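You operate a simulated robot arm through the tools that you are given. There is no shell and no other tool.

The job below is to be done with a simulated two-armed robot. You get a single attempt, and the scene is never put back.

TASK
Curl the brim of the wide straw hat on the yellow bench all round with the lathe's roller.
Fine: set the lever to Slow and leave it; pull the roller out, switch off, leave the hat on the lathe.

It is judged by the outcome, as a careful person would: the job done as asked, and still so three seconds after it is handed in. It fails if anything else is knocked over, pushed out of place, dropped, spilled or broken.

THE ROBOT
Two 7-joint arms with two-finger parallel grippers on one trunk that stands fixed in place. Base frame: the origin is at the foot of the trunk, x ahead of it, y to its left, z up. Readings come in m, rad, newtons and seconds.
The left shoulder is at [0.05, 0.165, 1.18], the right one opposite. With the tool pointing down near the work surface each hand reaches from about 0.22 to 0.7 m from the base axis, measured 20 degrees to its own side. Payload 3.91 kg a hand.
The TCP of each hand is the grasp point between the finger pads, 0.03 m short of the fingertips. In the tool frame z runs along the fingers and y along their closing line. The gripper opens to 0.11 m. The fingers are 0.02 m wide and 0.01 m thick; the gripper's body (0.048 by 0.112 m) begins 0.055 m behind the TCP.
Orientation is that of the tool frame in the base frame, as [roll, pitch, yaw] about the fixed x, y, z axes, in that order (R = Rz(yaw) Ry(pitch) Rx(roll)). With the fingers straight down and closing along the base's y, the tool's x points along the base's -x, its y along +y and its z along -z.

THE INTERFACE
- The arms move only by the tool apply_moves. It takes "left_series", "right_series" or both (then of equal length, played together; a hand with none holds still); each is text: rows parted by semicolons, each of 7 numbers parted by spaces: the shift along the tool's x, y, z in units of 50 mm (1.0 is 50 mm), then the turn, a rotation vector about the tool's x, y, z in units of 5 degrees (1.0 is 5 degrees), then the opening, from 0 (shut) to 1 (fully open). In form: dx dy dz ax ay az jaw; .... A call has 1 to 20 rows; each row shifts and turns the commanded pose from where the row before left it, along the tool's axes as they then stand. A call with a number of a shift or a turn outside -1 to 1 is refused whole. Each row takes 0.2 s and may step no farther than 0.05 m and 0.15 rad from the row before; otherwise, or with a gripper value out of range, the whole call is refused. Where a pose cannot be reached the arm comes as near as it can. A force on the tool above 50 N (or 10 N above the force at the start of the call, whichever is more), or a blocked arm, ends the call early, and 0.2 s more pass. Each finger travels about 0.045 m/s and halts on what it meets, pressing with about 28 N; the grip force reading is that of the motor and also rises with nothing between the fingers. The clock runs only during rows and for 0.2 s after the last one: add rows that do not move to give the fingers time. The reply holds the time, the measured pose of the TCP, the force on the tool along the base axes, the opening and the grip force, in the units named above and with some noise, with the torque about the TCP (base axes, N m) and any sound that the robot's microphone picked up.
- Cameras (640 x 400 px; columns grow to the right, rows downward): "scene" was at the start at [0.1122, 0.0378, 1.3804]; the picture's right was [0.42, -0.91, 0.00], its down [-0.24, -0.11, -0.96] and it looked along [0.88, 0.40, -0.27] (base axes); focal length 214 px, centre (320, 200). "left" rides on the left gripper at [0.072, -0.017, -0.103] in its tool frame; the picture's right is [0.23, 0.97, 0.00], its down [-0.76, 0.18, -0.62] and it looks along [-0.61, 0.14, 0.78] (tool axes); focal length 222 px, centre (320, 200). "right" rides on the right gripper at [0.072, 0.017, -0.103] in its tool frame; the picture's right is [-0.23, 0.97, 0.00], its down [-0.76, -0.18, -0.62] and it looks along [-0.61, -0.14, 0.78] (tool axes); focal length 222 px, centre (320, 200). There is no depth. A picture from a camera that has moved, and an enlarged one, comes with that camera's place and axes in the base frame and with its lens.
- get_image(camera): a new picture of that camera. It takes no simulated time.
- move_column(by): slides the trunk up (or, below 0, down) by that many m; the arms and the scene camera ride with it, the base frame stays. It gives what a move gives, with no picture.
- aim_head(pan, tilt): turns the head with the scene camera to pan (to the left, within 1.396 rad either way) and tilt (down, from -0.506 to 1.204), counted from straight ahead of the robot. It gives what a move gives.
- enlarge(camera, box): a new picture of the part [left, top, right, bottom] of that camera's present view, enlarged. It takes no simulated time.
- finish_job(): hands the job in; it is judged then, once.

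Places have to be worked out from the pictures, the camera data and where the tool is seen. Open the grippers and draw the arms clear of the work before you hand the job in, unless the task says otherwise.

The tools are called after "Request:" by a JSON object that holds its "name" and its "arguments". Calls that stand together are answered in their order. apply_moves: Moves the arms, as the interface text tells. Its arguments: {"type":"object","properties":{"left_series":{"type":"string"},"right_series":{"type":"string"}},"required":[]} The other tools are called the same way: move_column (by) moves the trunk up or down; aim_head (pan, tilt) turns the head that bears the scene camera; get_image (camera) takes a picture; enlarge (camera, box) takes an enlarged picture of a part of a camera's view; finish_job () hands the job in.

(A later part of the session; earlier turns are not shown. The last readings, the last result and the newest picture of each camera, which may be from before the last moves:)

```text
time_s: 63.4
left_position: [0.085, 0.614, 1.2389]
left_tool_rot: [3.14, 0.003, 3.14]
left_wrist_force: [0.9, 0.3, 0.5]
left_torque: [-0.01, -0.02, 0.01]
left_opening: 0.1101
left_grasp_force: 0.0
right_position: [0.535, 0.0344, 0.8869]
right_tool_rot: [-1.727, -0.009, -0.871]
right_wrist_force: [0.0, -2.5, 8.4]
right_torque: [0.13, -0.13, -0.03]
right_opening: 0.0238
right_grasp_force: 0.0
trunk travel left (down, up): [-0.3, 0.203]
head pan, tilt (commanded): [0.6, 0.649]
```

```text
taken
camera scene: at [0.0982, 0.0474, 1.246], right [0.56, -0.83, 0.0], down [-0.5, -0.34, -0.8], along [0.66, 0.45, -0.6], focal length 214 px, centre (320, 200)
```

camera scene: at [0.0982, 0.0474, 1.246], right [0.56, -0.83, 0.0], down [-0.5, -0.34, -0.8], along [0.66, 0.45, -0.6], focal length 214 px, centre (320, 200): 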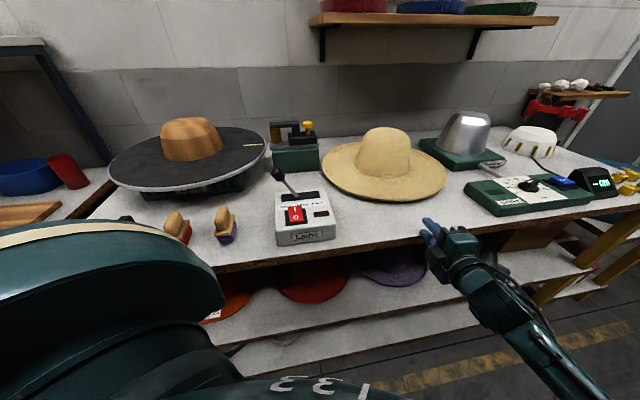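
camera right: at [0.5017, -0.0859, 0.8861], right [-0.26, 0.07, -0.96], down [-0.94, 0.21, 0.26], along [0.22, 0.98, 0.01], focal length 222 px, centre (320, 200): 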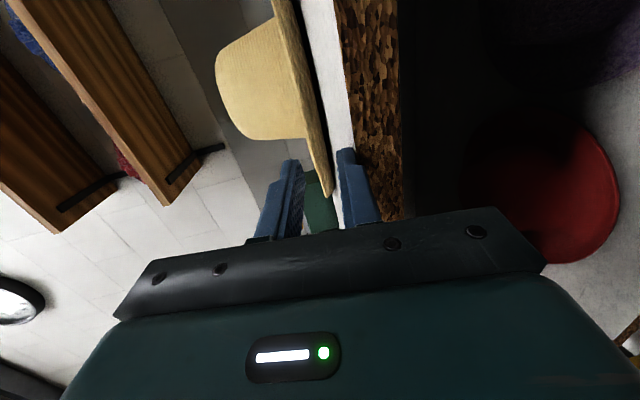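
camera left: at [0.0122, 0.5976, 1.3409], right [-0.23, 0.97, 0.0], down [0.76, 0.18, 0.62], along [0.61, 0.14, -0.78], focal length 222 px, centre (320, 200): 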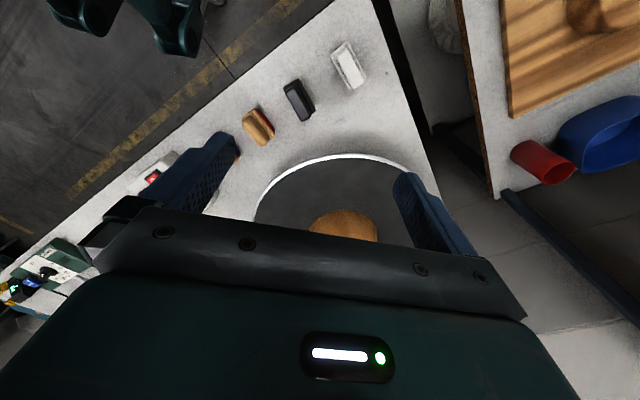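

Now the camera is nearly level with the brim. I'll raise the hand slightly off the bench edge contact and zoom in on the brim's profile.

Request:
{"name": "apply_moves", "arguments": {"right_series": "0 -0.12 -0.05 0 0 0 0.25"}}

Request:
{"name": "enlarge", "arguments": {"camera": "right", "box": [200, 0, 400, 220]}}

Request:
{"name": "enlarge", "arguments": {"camera": "right", "box": [260, 0, 360, 110]}}

Request:
{"name": "enlarge", "arguments": {"camera": "right", "box": [270, 110, 360, 220]}}

```text
time_s: 63.8
left_position: [0.0859, 0.6136, 1.2392]
left_tool_rot: [-3.141, 0.002, 3.139]
left_wrist_force: [0.0, 0.3, 0.0]
left_torque: [-0.01, -0.01, -0.01]
left_opening: 0.1098
left_grasp_force: 0.0
right_position: [0.5335, 0.0368, 0.8889]
right_tool_rot: [-1.736, -0.006, -0.873]
right_wrist_force: [0.7, 0.4, 1.6]
right_torque: [0.06, -0.05, 0.02]
right_opening: 0.0265
right_grasp_force: 0.1
trunk travel left (down, up): [-0.3, 0.203]
head pan, tilt (commanded): [0.6, 0.649]
```

```text
1.82 times, centred on (300, 110) of right
camera zoom: at [0.5002, -0.0864, 0.8888], right [-0.26, 0.07, -0.96], down [-0.94, 0.21, 0.27], along [0.22, 0.98, 0.01], focal length 404 px, centre (356, 364)
```

zoom: 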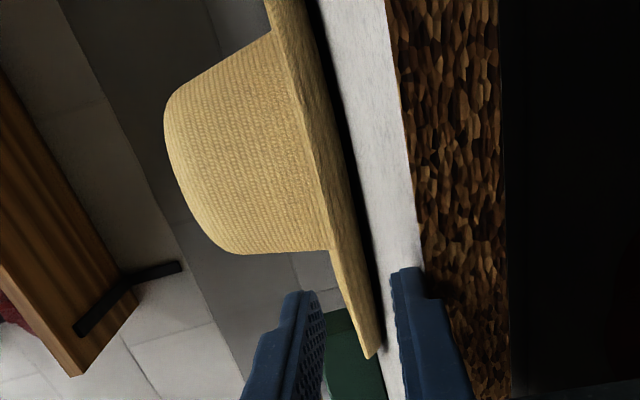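

```text
3.64 times, centred on (310, 55) of right
camera zoom: at [0.5002, -0.0864, 0.8888], right [-0.26, 0.07, -0.96], down [-0.94, 0.21, 0.27], along [0.22, 0.98, 0.01], focal length 808 px, centre (356, 727)
```

zoom: 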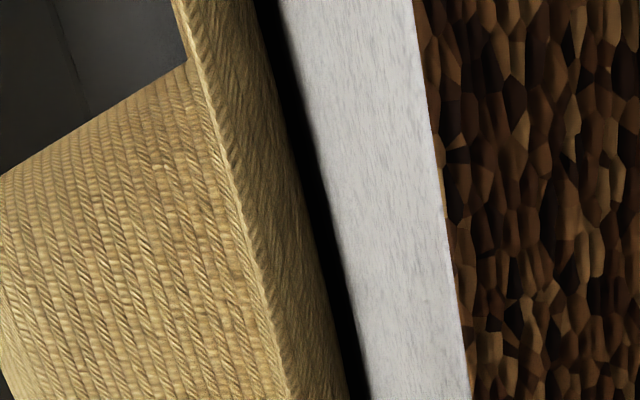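

```text
3.64 times, centred on (315, 165) of right
camera zoom: at [0.5002, -0.0864, 0.8888], right [-0.26, 0.07, -0.96], down [-0.94, 0.21, 0.27], along [0.22, 0.98, 0.01], focal length 808 px, centre (338, 327)
```

zoom: 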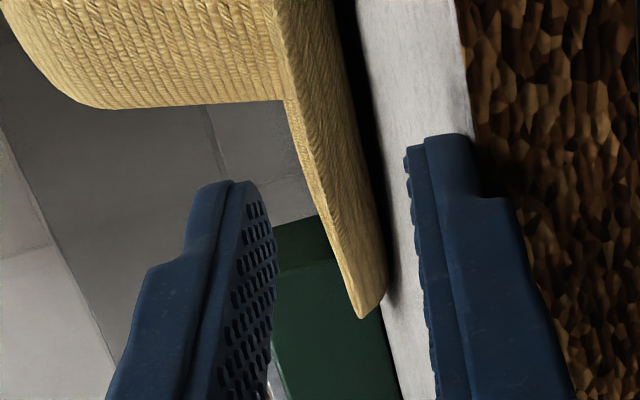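

This view shows that the brim's outer 1–2 cm turns up at roughly 45°, from z≈0.866 to the lip at z≈0.883. The pinch should therefore be aligned at about 45°, and the hat's centre is now ≈(0.786, 0.253). I'll re-tilt to 45° and go to a standoff above the lip.

Request:
{"name": "apply_moves", "arguments": {"right_series": "0 -0.95 -0.165 0 0 0 0.3; 0 0 0 -0.89 0 0 0.36; 0 0 0 -0.89 0 0 0.36; 0 0 0 -0.89 0 0 0.36; 0 0 0 -0.89 0 0 0.36; 0 0 0 -0.89 0 0 0.36; 0 0 0 -0.89 0 0 0.36; 0 0 0 -0.89 0 0 0.36; 0 0 0 -0.89 0 0 0.36; -0.023 -0.587 0.459 0 0 0 0.36; -0.023 -0.587 0.459 0 0 0 0.36"}}

Request:
{"name": "get_image", "arguments": {"camera": "right"}}

Request:
{"name": "enlarge", "arguments": {"camera": "scene", "box": [320, 130, 460, 230]}}

```text
time_s: 66.2
left_position: [0.0843, 0.6151, 1.2383]
left_tool_rot: [3.14, 0.002, 3.139]
left_wrist_force: [0.2, -0.8, -0.8]
left_torque: [0.0, -0.01, -0.01]
left_opening: 0.1099
left_grasp_force: 0.1
right_position: [0.5901, 0.0858, 0.9467]
right_tool_rot: [-2.356, -0.009, -0.872]
right_wrist_force: [-0.6, 0.3, 0.3]
right_torque: [-0.03, 0.0, 0.02]
right_opening: 0.0395
right_grasp_force: 0.0
trunk travel left (down, up): [-0.3, 0.203]
head pan, tilt (commanded): [0.6, 0.649]
```

```text
taken
camera right: at [0.5706, -0.0227, 1.0084], right [-0.67, -0.27, -0.69], down [-0.73, 0.38, 0.56], along [0.11, 0.88, -0.46], focal length 222 px, centre (320, 200)
```

right: 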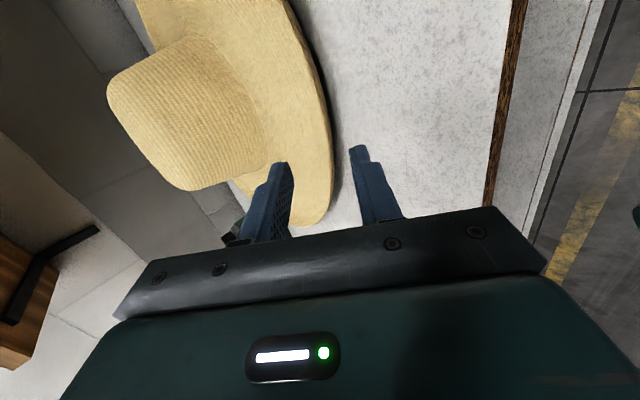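

```text
4.00 times, centred on (390, 180) of scene
camera zoom: at [0.0991, 0.048, 1.2456], right [0.56, -0.83, 0.0], down [-0.5, -0.34, -0.8], along [0.66, 0.45, -0.6], focal length 858 px, centre (40, 280)
```

zoom: 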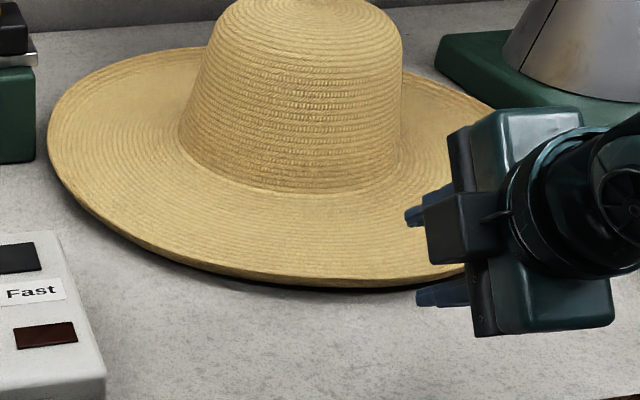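

The lip lies between the two fingers, which are now parallel to it. I'll advance 4.5 cm along the tool axis and check.

Request:
{"name": "apply_moves", "arguments": {"right_series": "0 0 0.3 0 0 0 0.36; 0 0 0.3 0 0 0 0.36; 0 0 0.3 0 0 0 0.36"}}

Request:
{"name": "enlarge", "arguments": {"camera": "right", "box": [240, 80, 400, 230]}}

Request:
{"name": "enlarge", "arguments": {"camera": "scene", "box": [380, 160, 450, 220]}}

```text
time_s: 67.0
left_position: [0.0844, 0.6139, 1.2396]
left_tool_rot: [-3.141, 0.002, 3.141]
left_wrist_force: [0.0, 0.5, -0.9]
left_torque: [0.0, -0.03, -0.02]
left_opening: 0.1097
left_grasp_force: 0.1
right_position: [0.6135, 0.1064, 0.9163]
right_tool_rot: [-2.355, -0.01, -0.871]
right_wrist_force: [-0.7, -0.2, -0.2]
right_torque: [0.0, -0.01, -0.01]
right_opening: 0.0394
right_grasp_force: 0.1
trunk travel left (down, up): [-0.3, 0.203]
head pan, tilt (commanded): [0.6, 0.649]
```

```text
2.67 times, centred on (320, 155) of right
camera zoom: at [0.5947, -0.0033, 0.9773], right [-0.67, -0.27, -0.69], down [-0.74, 0.38, 0.56], along [0.11, 0.88, -0.46], focal length 592 px, centre (320, 320)
```

zoom: 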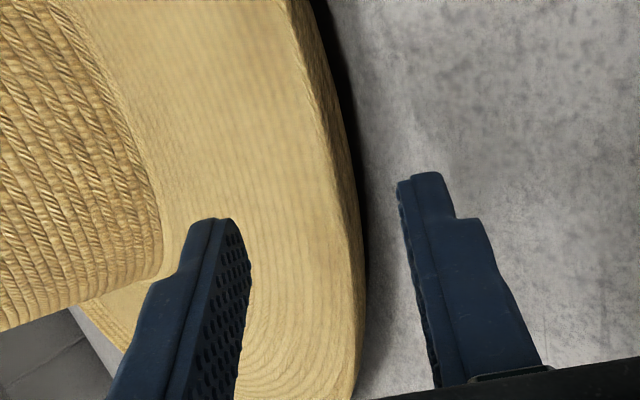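

```text
6.67 times, centred on (415, 190) of scene
camera zoom: at [0.0991, 0.0478, 1.2457], right [0.56, -0.83, 0.0], down [-0.5, -0.34, -0.8], along [0.66, 0.45, -0.6], focal length 1430 px, centre (-313, 267)
```

zoom: 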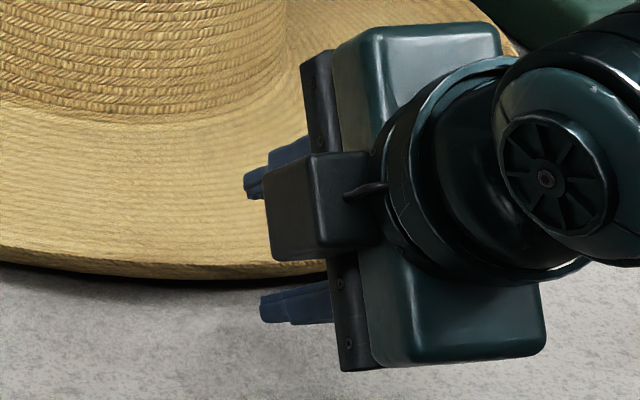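

The lower finger sits outside the lip with a ~14 mm gap, and the upper finger is over the brim. I'll go down the last 1.5 cm, then close while drawing the hand down and back so the lower finger slides under the lip near the bench.

Request:
{"name": "apply_moves", "arguments": {"right_series": "0 0 0.31 0 0 0 0.36; 0 0.1 0.035 0 0 0 0.2; 0 0.1 0.035 0 0 0 0.08; 0 0 0 0 0 0 0; 0 0 0 0 0 0 0; 0 0 0 0 0 0 0"}}

Request:
{"name": "enlarge", "arguments": {"camera": "right", "box": [240, 80, 400, 230]}}

Request:
{"name": "enlarge", "arguments": {"camera": "scene", "box": [320, 130, 460, 230]}}

```text
time_s: 68.4
left_position: [0.0821, 0.6156, 1.2398]
left_tool_rot: [3.141, 0.002, 3.141]
left_wrist_force: [0.4, 0.5, -0.6]
left_torque: [0.04, -0.01, 0.01]
left_opening: 0.1101
left_grasp_force: 0.1
right_position: [0.6176, 0.1094, 0.9012]
right_tool_rot: [-2.345, -0.009, -0.872]
right_wrist_force: [7.6, 2.7, 23.6]
right_torque: [0.7, -0.07, -0.24]
right_opening: 0.016
right_grasp_force: 27.9
trunk travel left (down, up): [-0.3, 0.203]
head pan, tilt (commanded): [0.6, 0.649]
```

```text
2.67 times, centred on (320, 155) of right
camera zoom: at [0.599, 0.001, 0.9607], right [-0.66, -0.27, -0.7], down [-0.74, 0.38, 0.56], along [0.12, 0.89, -0.45], focal length 592 px, centre (320, 320)
```

zoom: 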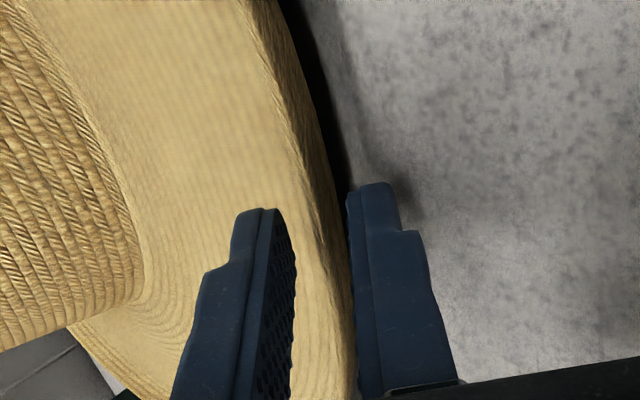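

```text
4.00 times, centred on (390, 180) of scene
camera zoom: at [0.0974, 0.0474, 1.2461], right [0.56, -0.83, 0.0], down [-0.5, -0.34, -0.8], along [0.66, 0.45, -0.6], focal length 858 px, centre (40, 280)
```

zoom: 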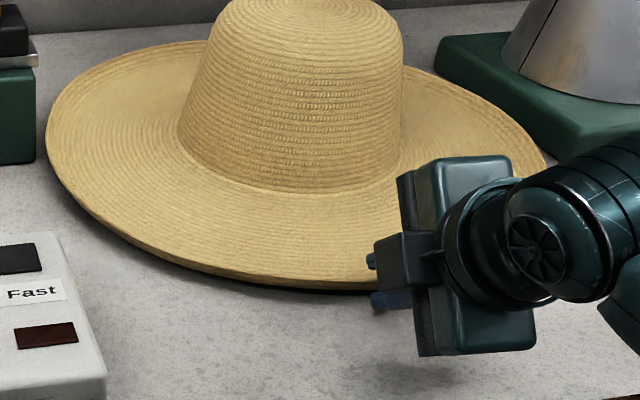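

The jaw again stopped at 16 mm on the brim. I'll lift by just 5 mm and check whether it stays gripped.

Request:
{"name": "apply_moves", "arguments": {"right_series": "0 -0.07 -0.07 0 0 0 0; 0 0 0 0 0 0 0"}}

Request:
{"name": "enlarge", "arguments": {"camera": "right", "box": [240, 80, 400, 230]}}

Request:
{"name": "enlarge", "arguments": {"camera": "scene", "box": [320, 130, 460, 230]}}

```text
time_s: 69.0
left_position: [0.0826, 0.6139, 1.2402]
left_tool_rot: [-3.141, 0.005, -3.141]
left_wrist_force: [0.0, -0.8, 0.1]
left_torque: [0.02, 0.01, -0.01]
left_opening: 0.1099
left_grasp_force: 0.0
right_position: [0.6175, 0.1101, 0.9014]
right_tool_rot: [-2.352, -0.009, -0.87]
right_wrist_force: [3.3, 4.1, 14.3]
right_torque: [0.6, 0.18, -0.19]
right_opening: 0.0152
right_grasp_force: 28.2
trunk travel left (down, up): [-0.3, 0.203]
head pan, tilt (commanded): [0.6, 0.649]
```

```text
2.67 times, centred on (320, 155) of right
camera zoom: at [0.5991, 0.001, 0.962], right [-0.67, -0.27, -0.69], down [-0.74, 0.38, 0.56], along [0.11, 0.88, -0.46], focal length 592 px, centre (320, 320)
```

zoom: 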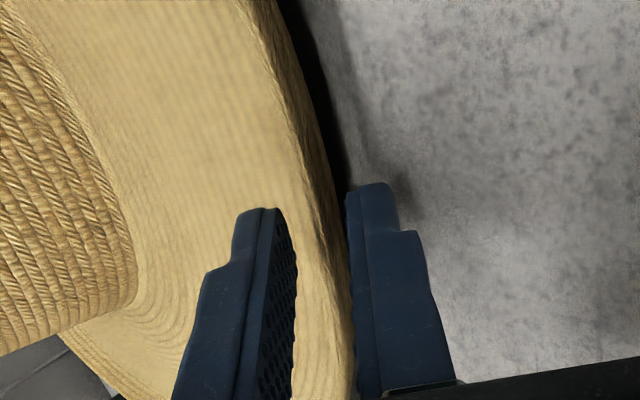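

```text
4.00 times, centred on (390, 180) of scene
camera zoom: at [0.0979, 0.0478, 1.2458], right [0.56, -0.83, 0.0], down [-0.5, -0.34, -0.8], along [0.66, 0.45, -0.6], focal length 858 px, centre (40, 280)
```

zoom: 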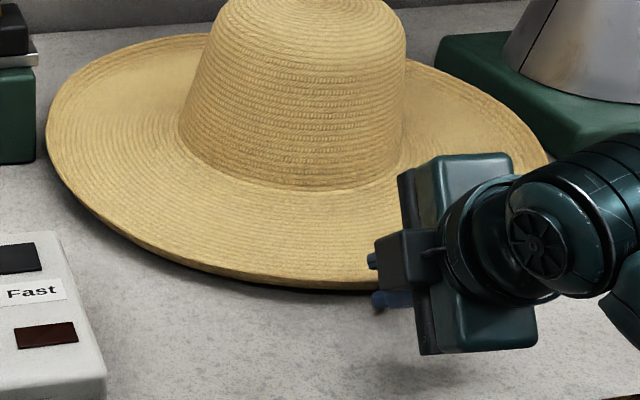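

The far rim tipped up slightly, so the upper finger is pressing the near lip down while the pinch holds it. I'll keep lifting in 5 mm steps and watch the opening.

Request:
{"name": "apply_moves", "arguments": {"right_series": "0 -0.07 -0.07 0 0 0 0; 0 0 0 0 0 0 0"}}

Request:
{"name": "enlarge", "arguments": {"camera": "right", "box": [240, 80, 400, 230]}}

Request:
{"name": "enlarge", "arguments": {"camera": "scene", "box": [320, 130, 460, 230]}}

```text
time_s: 69.6
left_position: [0.0846, 0.6146, 1.2386]
left_tool_rot: [3.141, 0.001, 3.141]
left_wrist_force: [-1.5, -0.4, 0.5]
left_torque: [-0.01, 0.02, -0.02]
left_opening: 0.1099
left_grasp_force: 0.0
right_position: [0.6188, 0.1076, 0.9055]
right_tool_rot: [-2.358, -0.009, -0.874]
right_wrist_force: [0.3, -1.4, 1.6]
right_torque: [0.07, 0.3, -0.24]
right_opening: 0.0124
right_grasp_force: 28.2
trunk travel left (down, up): [-0.3, 0.203]
head pan, tilt (commanded): [0.6, 0.649]
```

```text
2.67 times, centred on (320, 155) of right
camera zoom: at [0.5998, -0.0002, 0.9658], right [-0.67, -0.27, -0.69], down [-0.73, 0.39, 0.56], along [0.11, 0.88, -0.46], focal length 592 px, centre (320, 320)
```

zoom: 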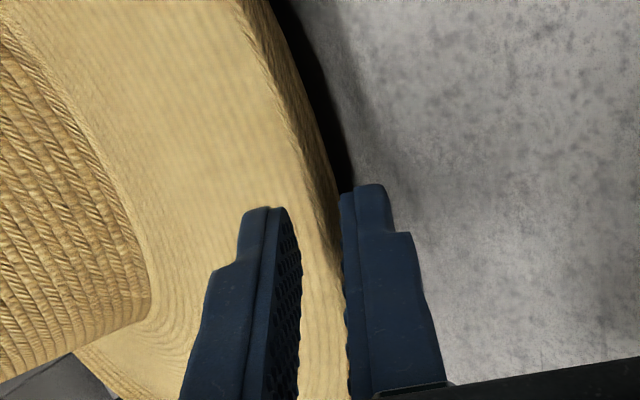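

```text
4.00 times, centred on (390, 180) of scene
camera zoom: at [0.0989, 0.0477, 1.2456], right [0.56, -0.83, 0.0], down [-0.5, -0.34, -0.8], along [0.66, 0.45, -0.6], focal length 858 px, centre (40, 280)
```

zoom: 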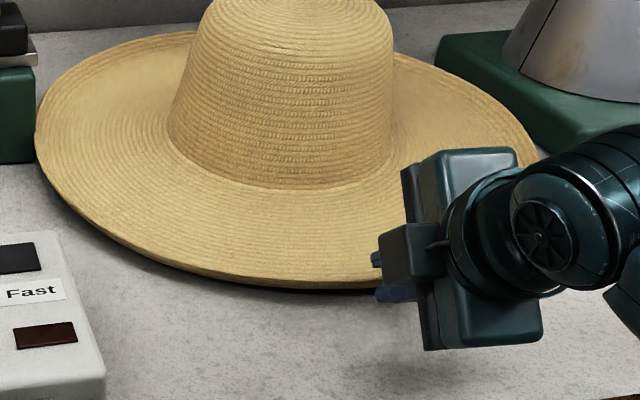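

The pinch holds 12 mm of the lip with little bench force. The hat has crept close to the roller box, so I'll first drag it 3 cm back toward the front while it's pinched.

Request:
{"name": "apply_moves", "arguments": {"right_series": "0 0.106 -0.106 0 0 0 0; 0 0.106 -0.106 0 0 0 0; 0 0.106 -0.106 0 0 0 0; 0 0.106 -0.106 0 0 0 0; 0 0 0 0 0 0 0"}}

Request:
{"name": "enlarge", "arguments": {"camera": "right", "box": [240, 80, 400, 230]}}

Request:
{"name": "enlarge", "arguments": {"camera": "scene", "box": [310, 120, 470, 230]}}

```text
time_s: 70.8
left_position: [0.0849, 0.6144, 1.2389]
left_tool_rot: [3.142, 0.003, -3.141]
left_wrist_force: [0.5, -0.6, -0.7]
left_torque: [-0.03, -0.03, 0.01]
left_opening: 0.11
left_grasp_force: 0.1
right_position: [0.596, 0.0913, 0.9047]
right_tool_rot: [-2.354, -0.006, -0.873]
right_wrist_force: [0.1, 0.3, 0.3]
right_torque: [0.07, 0.31, -0.12]
right_opening: 0.0119
right_grasp_force: 27.7
trunk travel left (down, up): [-0.3, 0.203]
head pan, tilt (commanded): [0.6, 0.649]
```

```text
2.67 times, centred on (320, 155) of right
camera zoom: at [0.5765, -0.0185, 0.9662], right [-0.67, -0.27, -0.69], down [-0.73, 0.38, 0.56], along [0.11, 0.88, -0.46], focal length 592 px, centre (320, 320)
```

zoom: 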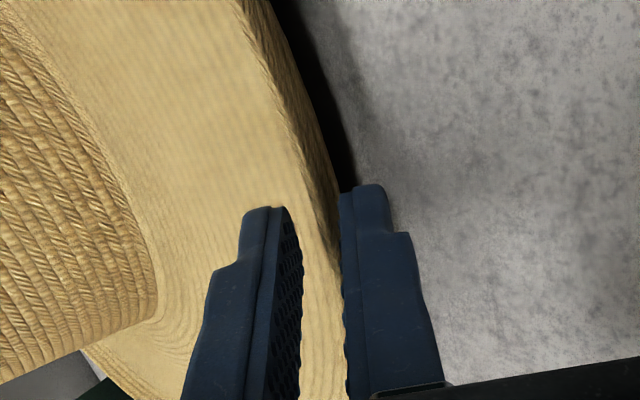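

```text
3.64 times, centred on (390, 175) of scene
camera zoom: at [0.099, 0.0478, 1.2457], right [0.56, -0.83, 0.0], down [-0.5, -0.34, -0.8], along [0.66, 0.45, -0.6], focal length 780 px, centre (66, 291)
```

zoom: 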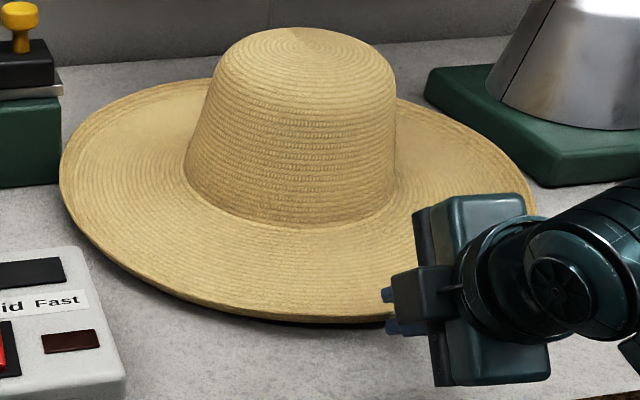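

The hat followed the drag, so the pinch is real. Now I'll lift 2 cm slowly and check.

Request:
{"name": "apply_moves", "arguments": {"right_series": "0 -0.07 -0.07 0 0 0 0; 0 -0.07 -0.07 0 0 0 0; 0 -0.07 -0.07 0 0 0 0; 0 -0.07 -0.07 0 0 0 0; 0 0 0 0 0 0 0"}}

Request:
{"name": "enlarge", "arguments": {"camera": "right", "box": [240, 80, 400, 230]}}

Request:
{"name": "enlarge", "arguments": {"camera": "scene", "box": [310, 120, 470, 230]}}

```text
time_s: 72.0
left_position: [0.0853, 0.6138, 1.2386]
left_tool_rot: [3.139, 0.001, 3.139]
left_wrist_force: [0.3, 0.1, -0.1]
left_torque: [0.01, 0.0, 0.0]
left_opening: 0.1099
left_grasp_force: 0.2
right_position: [0.5963, 0.0891, 0.925]
right_tool_rot: [-2.353, -0.008, -0.875]
right_wrist_force: [-0.8, -4.4, -0.8]
right_torque: [-0.22, 0.19, -0.39]
right_opening: 0.0117
right_grasp_force: 28.2
trunk travel left (down, up): [-0.3, 0.203]
head pan, tilt (commanded): [0.6, 0.649]
```

```text
2.67 times, centred on (320, 155) of right
camera zoom: at [0.5771, -0.0186, 0.9862], right [-0.67, -0.27, -0.69], down [-0.73, 0.38, 0.56], along [0.11, 0.88, -0.46], focal length 592 px, centre (320, 320)
```

zoom: 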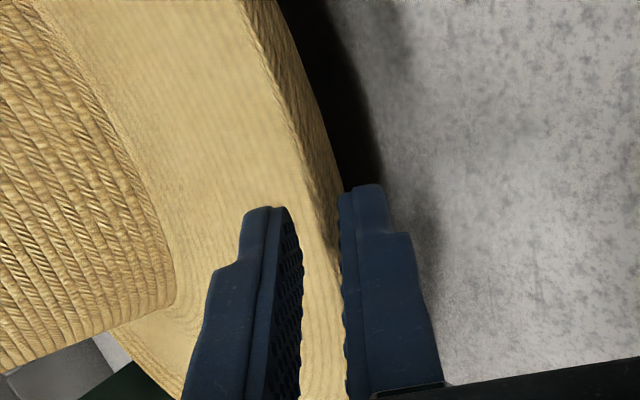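

```text
3.64 times, centred on (390, 175) of scene
camera zoom: at [0.0992, 0.0474, 1.2457], right [0.56, -0.83, 0.0], down [-0.5, -0.34, -0.8], along [0.66, 0.45, -0.6], focal length 780 px, centre (66, 291)
```

zoom: 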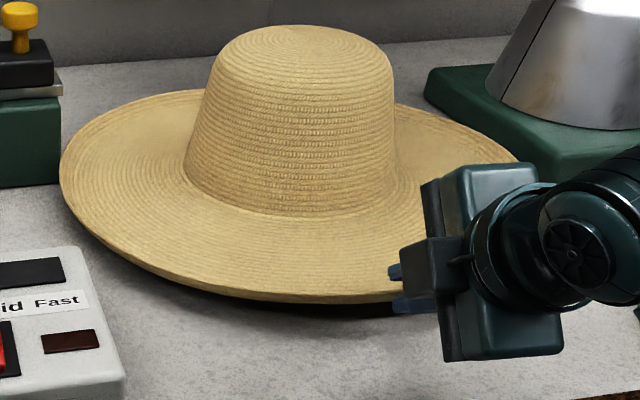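

The near side of the hat is rising with the hand and the grip is steady at 11.7 mm. I'll continue lifting gently.

Request:
{"name": "apply_moves", "arguments": {"right_series": "0 -0.1 -0.1 0 0 0 0; 0 -0.1 -0.1 0 0 0 0; 0 -0.1 -0.1 0 0 0 0; 0 -0.1 -0.1 0 0 0 0; 0 0 0 0 0 0 0; 0 0 0 0 0 0 0"}}

Request:
{"name": "enlarge", "arguments": {"camera": "scene", "box": [310, 110, 470, 220]}}

Request:
{"name": "get_image", "arguments": {"camera": "right"}}

```text
time_s: 73.4
left_position: [0.0856, 0.6153, 1.2388]
left_tool_rot: [-3.141, 0.002, 3.142]
left_wrist_force: [-1.0, 0.5, 0.2]
left_torque: [-0.01, -0.02, -0.02]
left_opening: 0.11
left_grasp_force: 0.2
right_position: [0.5954, 0.0917, 0.9528]
right_tool_rot: [-2.354, -0.009, -0.871]
right_wrist_force: [0.2, -0.7, -0.1]
right_torque: [0.04, 0.02, -0.04]
right_opening: 0.0
right_grasp_force: 27.7
trunk travel left (down, up): [-0.3, 0.203]
head pan, tilt (commanded): [0.6, 0.649]
```

```text
3.64 times, centred on (390, 165) of scene
camera zoom: at [0.099, 0.0477, 1.2457], right [0.56, -0.83, 0.0], down [-0.5, -0.34, -0.8], along [0.66, 0.45, -0.6], focal length 780 px, centre (66, 327)
```

zoom: 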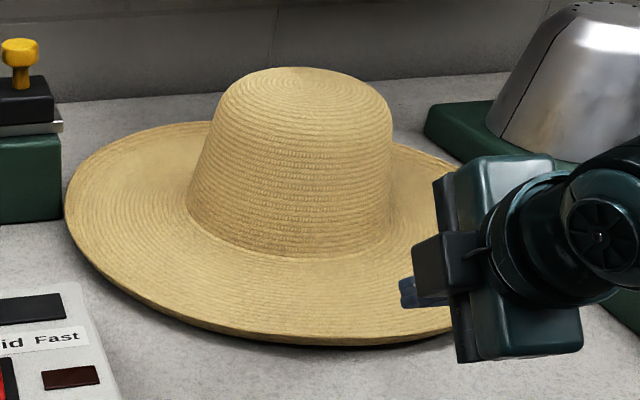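

```text
taken
camera right: at [0.5768, -0.0181, 1.0141], right [-0.67, -0.27, -0.69], down [-0.73, 0.38, 0.56], along [0.11, 0.88, -0.46], focal length 222 px, centre (320, 200)
```

right: 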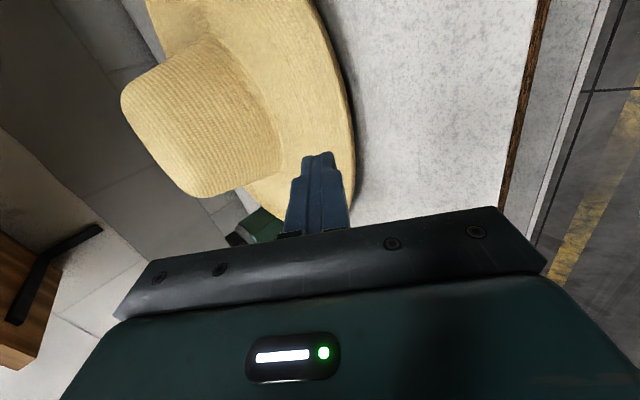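

It slipped off during the last part of the lift because the grip was only ~1 cm deep, but it did hold for the first 2 cm. My plan is to re-pinch with the right hand, raise the near edge 2 cm and hold it there. The left hand can then take a deep grip where the brim is raised. First I'll re-open and look.

Request:
{"name": "apply_moves", "arguments": {"right_series": "0 0.1 -0.1 0 0 0 0.36; 0 0 0 0 0 0 0.36; 0 0 0 0 0 0 0.36"}}

Request:
{"name": "enlarge", "arguments": {"camera": "right", "box": [240, 80, 400, 230]}}

Request:
{"name": "enlarge", "arguments": {"camera": "scene", "box": [310, 110, 470, 220]}}

```text
time_s: 74.2
left_position: [0.0861, 0.6152, 1.2388]
left_tool_rot: [3.141, 0.001, 3.141]
left_wrist_force: [0.4, -1.4, 0.6]
left_torque: [-0.01, 0.0, 0.03]
left_opening: 0.11
left_grasp_force: 0.1
right_position: [0.5902, 0.0861, 0.9532]
right_tool_rot: [-2.354, -0.009, -0.873]
right_wrist_force: [1.1, -0.4, 0.3]
right_torque: [0.03, 0.01, 0.02]
right_opening: 0.0395
right_grasp_force: 0.0
trunk travel left (down, up): [-0.3, 0.203]
head pan, tilt (commanded): [0.6, 0.649]
```

```text
2.67 times, centred on (320, 155) of right
camera zoom: at [0.5712, -0.0231, 1.0141], right [-0.67, -0.27, -0.69], down [-0.73, 0.38, 0.56], along [0.11, 0.88, -0.46], focal length 592 px, centre (320, 320)
```

zoom: 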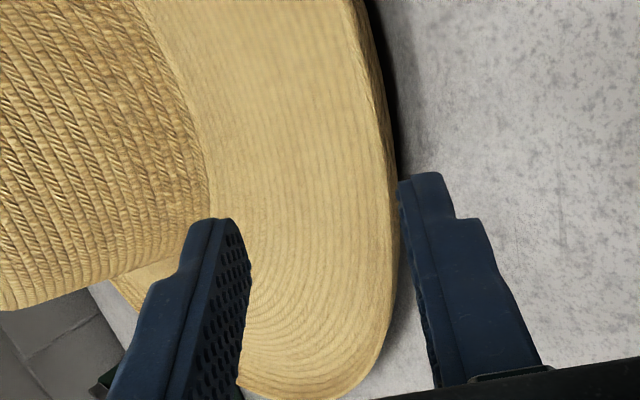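

```text
3.64 times, centred on (390, 165) of scene
camera zoom: at [0.099, 0.0477, 1.2457], right [0.56, -0.83, 0.0], down [-0.5, -0.34, -0.8], along [0.66, 0.45, -0.6], focal length 780 px, centre (66, 327)
```

zoom: 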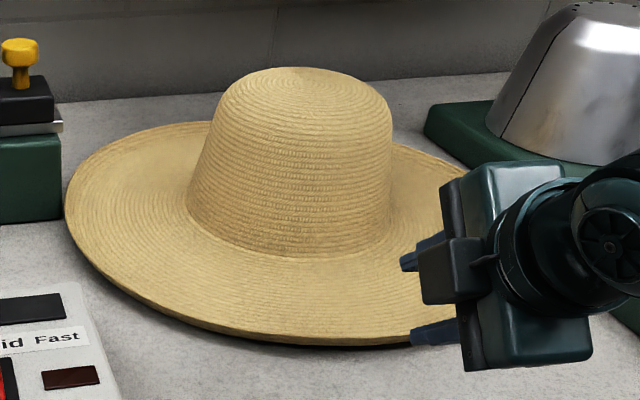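

Geometry check: the lip is ~5 cm ahead along the tool axis and nearly in line with the lower pad. I'll advance ~6.3 cm so the tip goes about 12 mm past the lip, close to the bench.

Request:
{"name": "apply_moves", "arguments": {"right_series": "0 0.02 0.3175 0 0 0 0.36; 0 0.02 0.3175 0 0 0 0.36; 0 0.02 0.3175 0 0 0 0.36; 0 0.02 0.3175 0 0 0 0.36"}}

Request:
{"name": "enlarge", "arguments": {"camera": "right", "box": [240, 80, 400, 230]}}

Request:
{"name": "enlarge", "arguments": {"camera": "scene", "box": [310, 110, 470, 220]}}

```text
time_s: 75.2
left_position: [0.0854, 0.6143, 1.239]
left_tool_rot: [3.14, 0.002, 3.139]
left_wrist_force: [-0.8, 0.2, 0.4]
left_torque: [-0.02, -0.04, -0.01]
left_opening: 0.1101
left_grasp_force: 0.2
right_position: [0.6228, 0.1127, 0.9056]
right_tool_rot: [-2.354, -0.009, -0.872]
right_wrist_force: [-0.4, 0.0, -0.6]
right_torque: [0.02, -0.01, -0.03]
right_opening: 0.0397
right_grasp_force: 0.1
trunk travel left (down, up): [-0.3, 0.203]
head pan, tilt (commanded): [0.6, 0.649]
```

```text
2.67 times, centred on (320, 155) of right
camera zoom: at [0.6053, 0.0041, 0.9665], right [-0.67, -0.27, -0.69], down [-0.73, 0.38, 0.56], along [0.11, 0.88, -0.46], focal length 592 px, centre (320, 320)
```

zoom: 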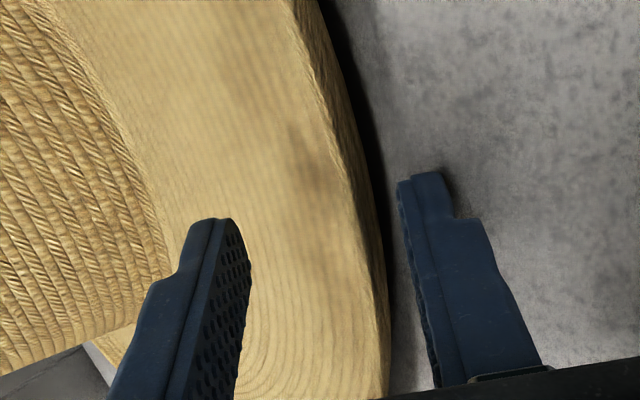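

```text
3.64 times, centred on (390, 165) of scene
camera zoom: at [0.0992, 0.0478, 1.2457], right [0.56, -0.83, 0.0], down [-0.5, -0.34, -0.8], along [0.66, 0.45, -0.6], focal length 780 px, centre (66, 327)
```

zoom: 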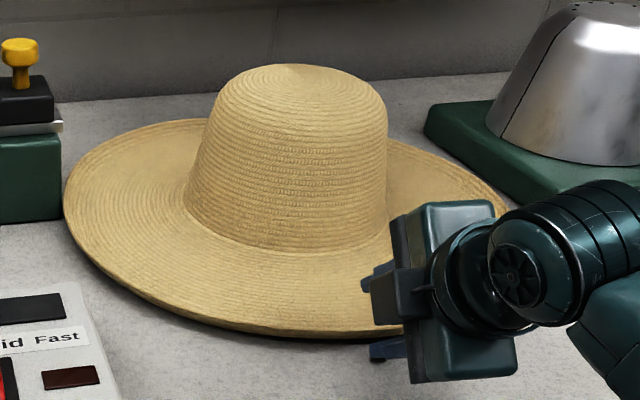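

The fingertip lightly touches (the hat crept a few mm). Closing the jaw now with a smaller downward draw, so the lip is gripped without being pressed into the bench.

Request:
{"name": "apply_moves", "arguments": {"right_series": "0 0.06 0.02 0 0 0 0.2; 0 0.05 0.02 0 0 0 0.1; 0 0 0 0 0 0 0; 0 0 0 0 0 0 0"}}

Request:
{"name": "enlarge", "arguments": {"camera": "right", "box": [240, 80, 400, 230]}}

Request:
{"name": "enlarge", "arguments": {"camera": "scene", "box": [310, 110, 470, 220]}}

```text
time_s: 76.2
left_position: [0.0843, 0.6149, 1.2392]
left_tool_rot: [3.141, 0.002, -3.14]
left_wrist_force: [0.6, -0.5, -0.2]
left_torque: [-0.01, -0.02, 0.0]
left_opening: 0.1097
left_grasp_force: 0.1
right_position: [0.6217, 0.1133, 0.9027]
right_tool_rot: [-2.35, -0.009, -0.87]
right_wrist_force: [4.0, 1.4, 9.5]
right_torque: [0.47, 0.3, -0.2]
right_opening: 0.0142
right_grasp_force: 27.7
trunk travel left (down, up): [-0.3, 0.203]
head pan, tilt (commanded): [0.6, 0.649]
```

```text
2.67 times, centred on (320, 155) of right
camera zoom: at [0.6023, 0.0028, 0.9629], right [-0.67, -0.27, -0.69], down [-0.74, 0.38, 0.56], along [0.11, 0.88, -0.45], focal length 592 px, centre (320, 320)
```

zoom: 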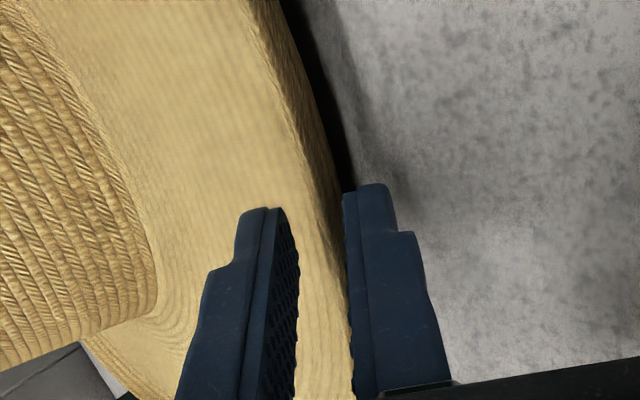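

```text
3.64 times, centred on (390, 165) of scene
camera zoom: at [0.0985, 0.0477, 1.2459], right [0.56, -0.83, 0.0], down [-0.5, -0.34, -0.8], along [0.66, 0.45, -0.6], focal length 780 px, centre (66, 327)
```

zoom: 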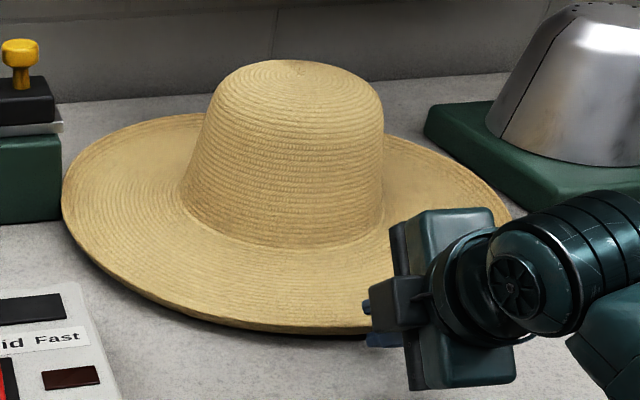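

Gripped at 14 mm. I'll raise ~8 mm, then drag the hat gently back and to the right by ~4 cm to open space on its left for the other hand.

Request:
{"name": "apply_moves", "arguments": {"right_series": "0 -0.06 -0.06 0 0 0 0; 0 -0.06 -0.06 0 0 0 0; 0.061 0.111 -0.111 0 0 0 0; 0.061 0.111 -0.111 0 0 0 0; 0.061 0.111 -0.111 0 0 0 0; 0.061 0.111 -0.111 0 0 0 0; 0.061 0.111 -0.111 0 0 0 0; 0 0 0 0 0 0 0"}}

Request:
{"name": "enlarge", "arguments": {"camera": "right", "box": [240, 80, 400, 230]}}

Request:
{"name": "enlarge", "arguments": {"camera": "scene", "box": [310, 110, 500, 230]}}

```text
time_s: 78.0
left_position: [0.0851, 0.615, 1.2382]
left_tool_rot: [-3.141, 0.001, -3.141]
left_wrist_force: [-0.1, 0.7, -0.3]
left_torque: [0.03, -0.02, -0.02]
left_opening: 0.1099
left_grasp_force: 0.1
right_position: [0.6013, 0.075, 0.9097]
right_tool_rot: [-2.355, -0.009, -0.874]
right_wrist_force: [0.6, -0.2, -1.2]
right_torque: [-0.07, 0.22, -0.02]
right_opening: 0.0121
right_grasp_force: 27.8
trunk travel left (down, up): [-0.3, 0.203]
head pan, tilt (commanded): [0.6, 0.649]
```

```text
2.67 times, centred on (320, 155) of right
camera zoom: at [0.5815, -0.0341, 0.9702], right [-0.67, -0.27, -0.69], down [-0.73, 0.38, 0.56], along [0.11, 0.88, -0.46], focal length 592 px, centre (320, 320)
```

zoom: 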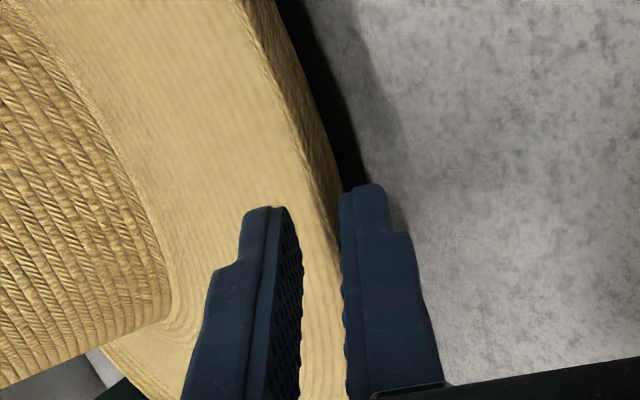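

```text
3.33 times, centred on (405, 170) of scene
camera zoom: at [0.0991, 0.0478, 1.2457], right [0.56, -0.83, 0.0], down [-0.5, -0.34, -0.8], along [0.66, 0.45, -0.6], focal length 715 px, centre (37, 300)
```

zoom: 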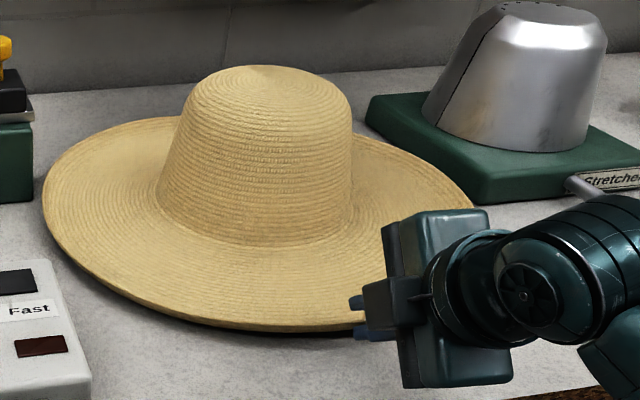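

The hat followed again and there's now more room on its left. I'll raise the near edge ~2 cm, tilting the hand slightly with the hat, and hold it there.

Request:
{"name": "apply_moves", "arguments": {"right_series": "0 -0.075 -0.075 -0.15 0 0 0; 0 -0.075 -0.075 -0.15 0 0 0; 0 -0.075 -0.075 -0.15 0 0 0; 0 -0.075 -0.075 -0.15 0 0 0; 0 0 0 0 0 0 0"}}

Request:
{"name": "enlarge", "arguments": {"camera": "right", "box": [240, 80, 400, 230]}}

Request:
{"name": "enlarge", "arguments": {"camera": "scene", "box": [310, 110, 500, 230]}}

```text
time_s: 79.2
left_position: [0.0843, 0.6137, 1.2379]
left_tool_rot: [-3.14, 0.001, 3.138]
left_wrist_force: [-0.1, -0.6, 0.2]
left_torque: [0.0, -0.02, -0.01]
left_opening: 0.1101
left_grasp_force: 0.1
right_position: [0.6019, 0.0753, 0.9314]
right_tool_rot: [-2.408, -0.008, -0.872]
right_wrist_force: [-0.1, 0.2, -0.8]
right_torque: [-0.1, 0.16, -0.03]
right_opening: 0.0115
right_grasp_force: 27.4
trunk travel left (down, up): [-0.3, 0.203]
head pan, tilt (commanded): [0.6, 0.649]
```

```text
2.67 times, centred on (320, 155) of right
camera zoom: at [0.5842, -0.0313, 0.996], right [-0.7, -0.3, -0.65], down [-0.71, 0.4, 0.58], along [0.09, 0.87, -0.49], focal length 592 px, centre (320, 320)
```

zoom: 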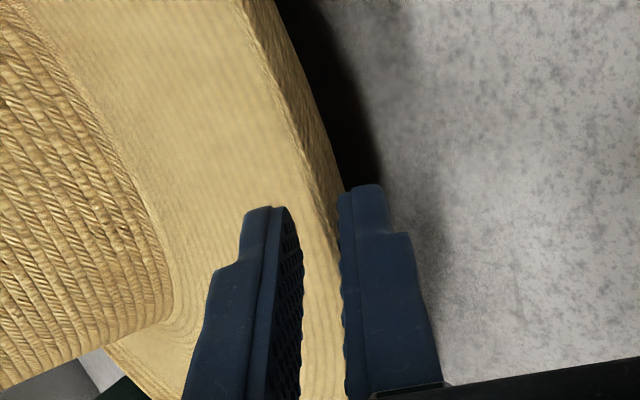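

```text
3.33 times, centred on (405, 170) of scene
camera zoom: at [0.0991, 0.0478, 1.2457], right [0.56, -0.83, 0.0], down [-0.5, -0.34, -0.8], along [0.66, 0.45, -0.6], focal length 715 px, centre (37, 300)
```

zoom: 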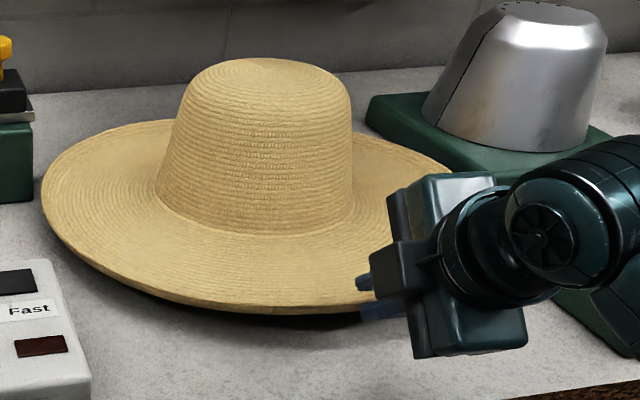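

The near edge is up ~3 cm and the pinch is stable at 11.5 mm. Now I'll bring the left hand around, starting with the move back in front of the hat at a safe height.

Request:
{"name": "apply_moves", "arguments": {"left_series": "-0.681 -0.662 0.089 0 0 0 1; -0.681 -0.662 0.089 0 0 0 1; -0.681 -0.662 0.089 0 0 0 1; -0.681 -0.662 0.089 0 0 0 1; -0.681 -0.662 0.089 0 0 0 1; -0.681 -0.662 0.089 0 0 0 1; -0.681 -0.662 0.089 0 0 0 1; -0.681 -0.662 0.089 0 0 0 1; -0.681 -0.662 0.089 0 0 0 1; -0.681 -0.662 0.089 0 0 0 1; -0.681 -0.662 0.089 0 0 0 1"}}

Request:
{"name": "apply_moves", "arguments": {"left_series": "0 0 0 0 0 0.96 0.6; 0 0 0 0 0 0.96 0.46; 0 0 0 0 0 0.96 0.46; 0 0 0 0 0 0.96 0.46; 0 0 0 0 0 0.96 0.46; 0 0 0 0 0 0.96 0.46; 0 0 0 0 0 0.96 0.46; 0 0 0 0 0 0.96 0.46; 0 0 0 0 0 0.96 0.46; 0 0 0 0 0 0.96 0.46; 0 0 0 0 0 0.96 0.46; 0 0 0 0 0 0.96 0.46; 0 0 0 0 0 0.96 0.46; 0 0 0 0 0 0.96 0.46; 0 0 0 0 0 0.96 0.46; 0 0 0 0 0 0.96 0.46; 0 0 0 0 0 0.96 0.46"}}

Request:
{"name": "get_image", "arguments": {"camera": "scene"}}

```text
time_s: 81.6
left_position: [0.462, 0.2503, 1.1902]
left_tool_rot: [3.14, 0.0, -3.141]
left_wrist_force: [0.5, 0.9, 0.2]
left_torque: [-0.01, 0.03, -0.01]
left_opening: 0.1099
left_grasp_force: 0.0
right_position: [0.6013, 0.0748, 0.9302]
right_tool_rot: [-2.409, -0.007, -0.873]
right_wrist_force: [0.1, -0.1, -0.8]
right_torque: [-0.15, 0.12, -0.03]
right_opening: 0.0113
right_grasp_force: 27.5
trunk travel left (down, up): [-0.3, 0.203]
head pan, tilt (commanded): [0.6, 0.649]
```

```text
time_s: 85.2
left_position: [0.4609, 0.2493, 1.1895]
left_tool_rot: [3.14, 0.0, 1.716]
left_wrist_force: [-0.6, 0.5, -0.3]
left_torque: [-0.02, 0.02, -0.01]
left_opening: 0.0505
left_grasp_force: 0.0
right_position: [0.6004, 0.076, 0.9298]
right_tool_rot: [-2.406, -0.009, -0.872]
right_wrist_force: [0.5, 0.8, -0.4]
right_torque: [-0.07, 0.1, -0.02]
right_opening: 0.0105
right_grasp_force: 28.7
trunk travel left (down, up): [-0.3, 0.203]
head pan, tilt (commanded): [0.6, 0.649]
```

```text
taken
camera scene: at [0.0991, 0.0478, 1.2457], right [0.56, -0.83, 0.0], down [-0.5, -0.34, -0.8], along [0.66, 0.45, -0.6], focal length 214 px, centre (320, 200)
```

scene: 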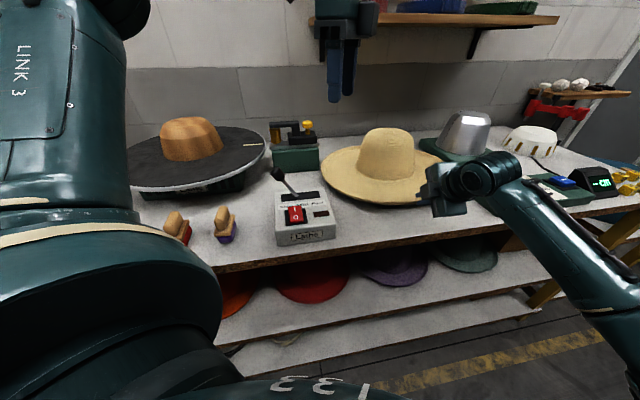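

The right-hand grip is creeping slowly (11.5 → 10.5 mm), so I'll move on promptly: tilt the left tool to 35° and go to the standoff in one call.

Request:
{"name": "apply_moves", "arguments": {"left_series": "0 0 0 -1 0 0 0.46; 0 0 0 -1 0 0 0.46; 0 0 0 -1 0 0 0.46; 0 0 0 -1 0 0 0.46; 0 0 0 -1 0 0 0.46; 0 0 0 -1 0 0 0.46; 0 0 0 -1 0 0 0.46; 0 0 0 -1 0 0 0.46; 0 0 0 -1 0 0 0.46; 0 0 0 -1 0 0 0.46; 0 0 0 -1 0 0 0.46; -0.248 -0.532 0.608 0 0 0 0.46; -0.248 -0.532 0.608 0 0 0 0.46; -0.248 -0.532 0.608 0 0 0 0.46; -0.248 -0.532 0.608 0 0 0 0.46; -0.248 -0.532 0.608 0 0 0 0.46; -0.248 -0.532 0.608 0 0 0 0.46"}}

Request:
{"name": "get_image", "arguments": {"camera": "left"}}

Request:
{"name": "get_image", "arguments": {"camera": "right"}}

Request:
{"name": "get_image", "arguments": {"camera": "scene"}}

```text
time_s: 88.8
left_position: [0.5283, 0.1849, 0.9551]
left_tool_rot: [2.18, 0.0, 1.715]
left_wrist_force: [0.0, 0.4, 0.3]
left_torque: [-0.01, 0.02, -0.01]
left_opening: 0.0504
left_grasp_force: 0.1
right_position: [0.6009, 0.076, 0.9308]
right_tool_rot: [-2.407, -0.007, -0.873]
right_wrist_force: [0.8, -0.2, -0.5]
right_torque: [0.0, 0.03, 0.0]
right_opening: 0.0
right_grasp_force: 28.0
trunk travel left (down, up): [-0.3, 0.203]
head pan, tilt (commanded): [0.6, 0.649]
```

```text
taken
camera left: at [0.4251, 0.2425, 0.9981], right [0.52, 0.31, 0.8], down [-0.3, -0.81, 0.5], along [0.8, -0.5, -0.33], focal length 222 px, centre (320, 200)
```

left: 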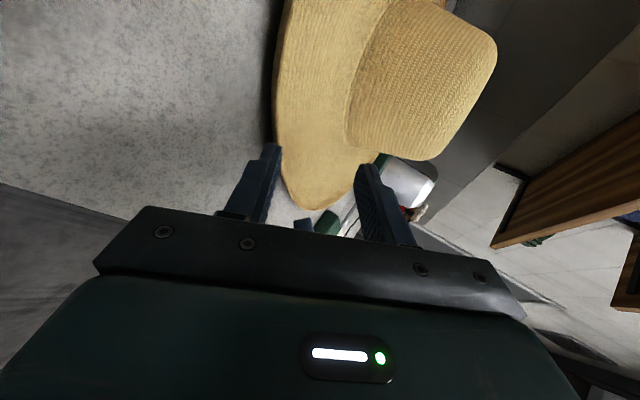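

```text
taken
camera right: at [0.5843, -0.0311, 0.9959], right [-0.7, -0.3, -0.65], down [-0.71, 0.4, 0.58], along [0.09, 0.87, -0.49], focal length 222 px, centre (320, 200)
```

right: 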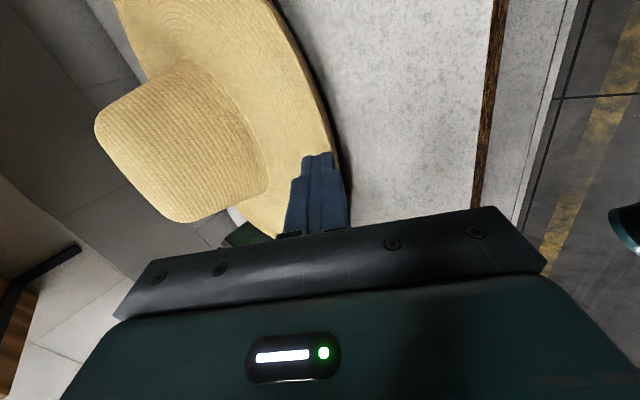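

```text
taken
camera scene: at [0.0993, 0.0479, 1.2457], right [0.56, -0.83, 0.0], down [-0.5, -0.34, -0.8], along [0.66, 0.45, -0.61], focal length 214 px, centre (320, 200)
```

scene: 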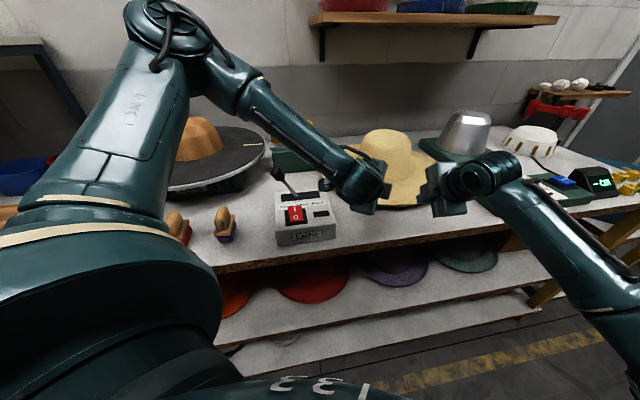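

The creep let the brim slip before the left hand arrived, but the left hand is now staged. I'll re-open the right hand, re-pinch and lift again, then bring the left in immediately.

Request:
{"name": "apply_moves", "arguments": {"right_series": "0 0.1 -0.15 0 0 0 0.36; 0 0 0 0.4 0 0 0.36; 0 0 0 0.2 0 0 0.36"}}

Request:
{"name": "enlarge", "arguments": {"camera": "right", "box": [240, 80, 400, 230]}}

Request:
{"name": "enlarge", "arguments": {"camera": "left", "box": [220, 80, 420, 230]}}

```text
time_s: 89.6
left_position: [0.5288, 0.1846, 0.9551]
left_tool_rot: [2.18, 0.0, 1.716]
left_wrist_force: [-0.1, 0.1, 0.9]
left_torque: [0.03, -0.02, -0.01]
left_opening: 0.0505
left_grasp_force: 0.2
right_position: [0.5933, 0.0696, 0.9323]
right_tool_rot: [-2.356, -0.008, -0.874]
right_wrist_force: [0.4, -0.6, -0.7]
right_torque: [-0.01, -0.01, 0.04]
right_opening: 0.0396
right_grasp_force: 0.1
trunk travel left (down, up): [-0.3, 0.203]
head pan, tilt (commanded): [0.6, 0.649]
```

```text
2.67 times, centred on (320, 155) of right
camera zoom: at [0.5748, -0.0397, 0.9938], right [-0.67, -0.27, -0.69], down [-0.73, 0.38, 0.56], along [0.11, 0.88, -0.46], focal length 592 px, centre (320, 320)
```

zoom: 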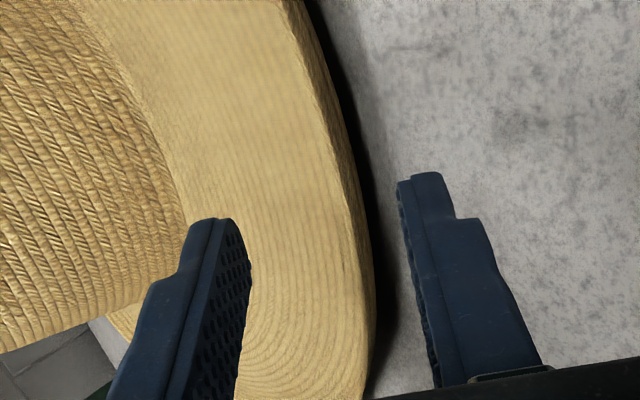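

```text
2.67 times, centred on (320, 155) of left
camera zoom: at [0.4248, 0.2426, 0.9987], right [0.52, 0.31, 0.8], down [-0.29, -0.81, 0.5], along [0.8, -0.5, -0.33], focal length 592 px, centre (320, 320)
```

zoom: 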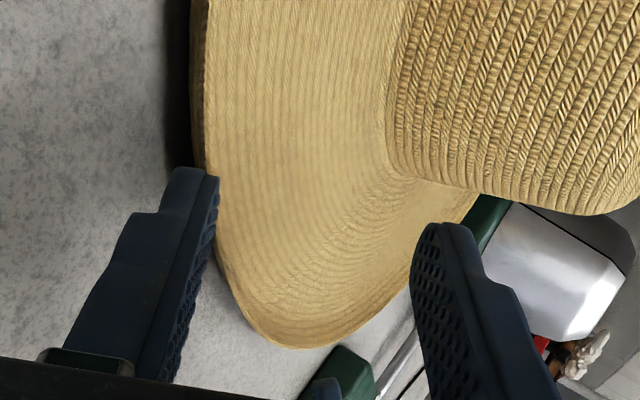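

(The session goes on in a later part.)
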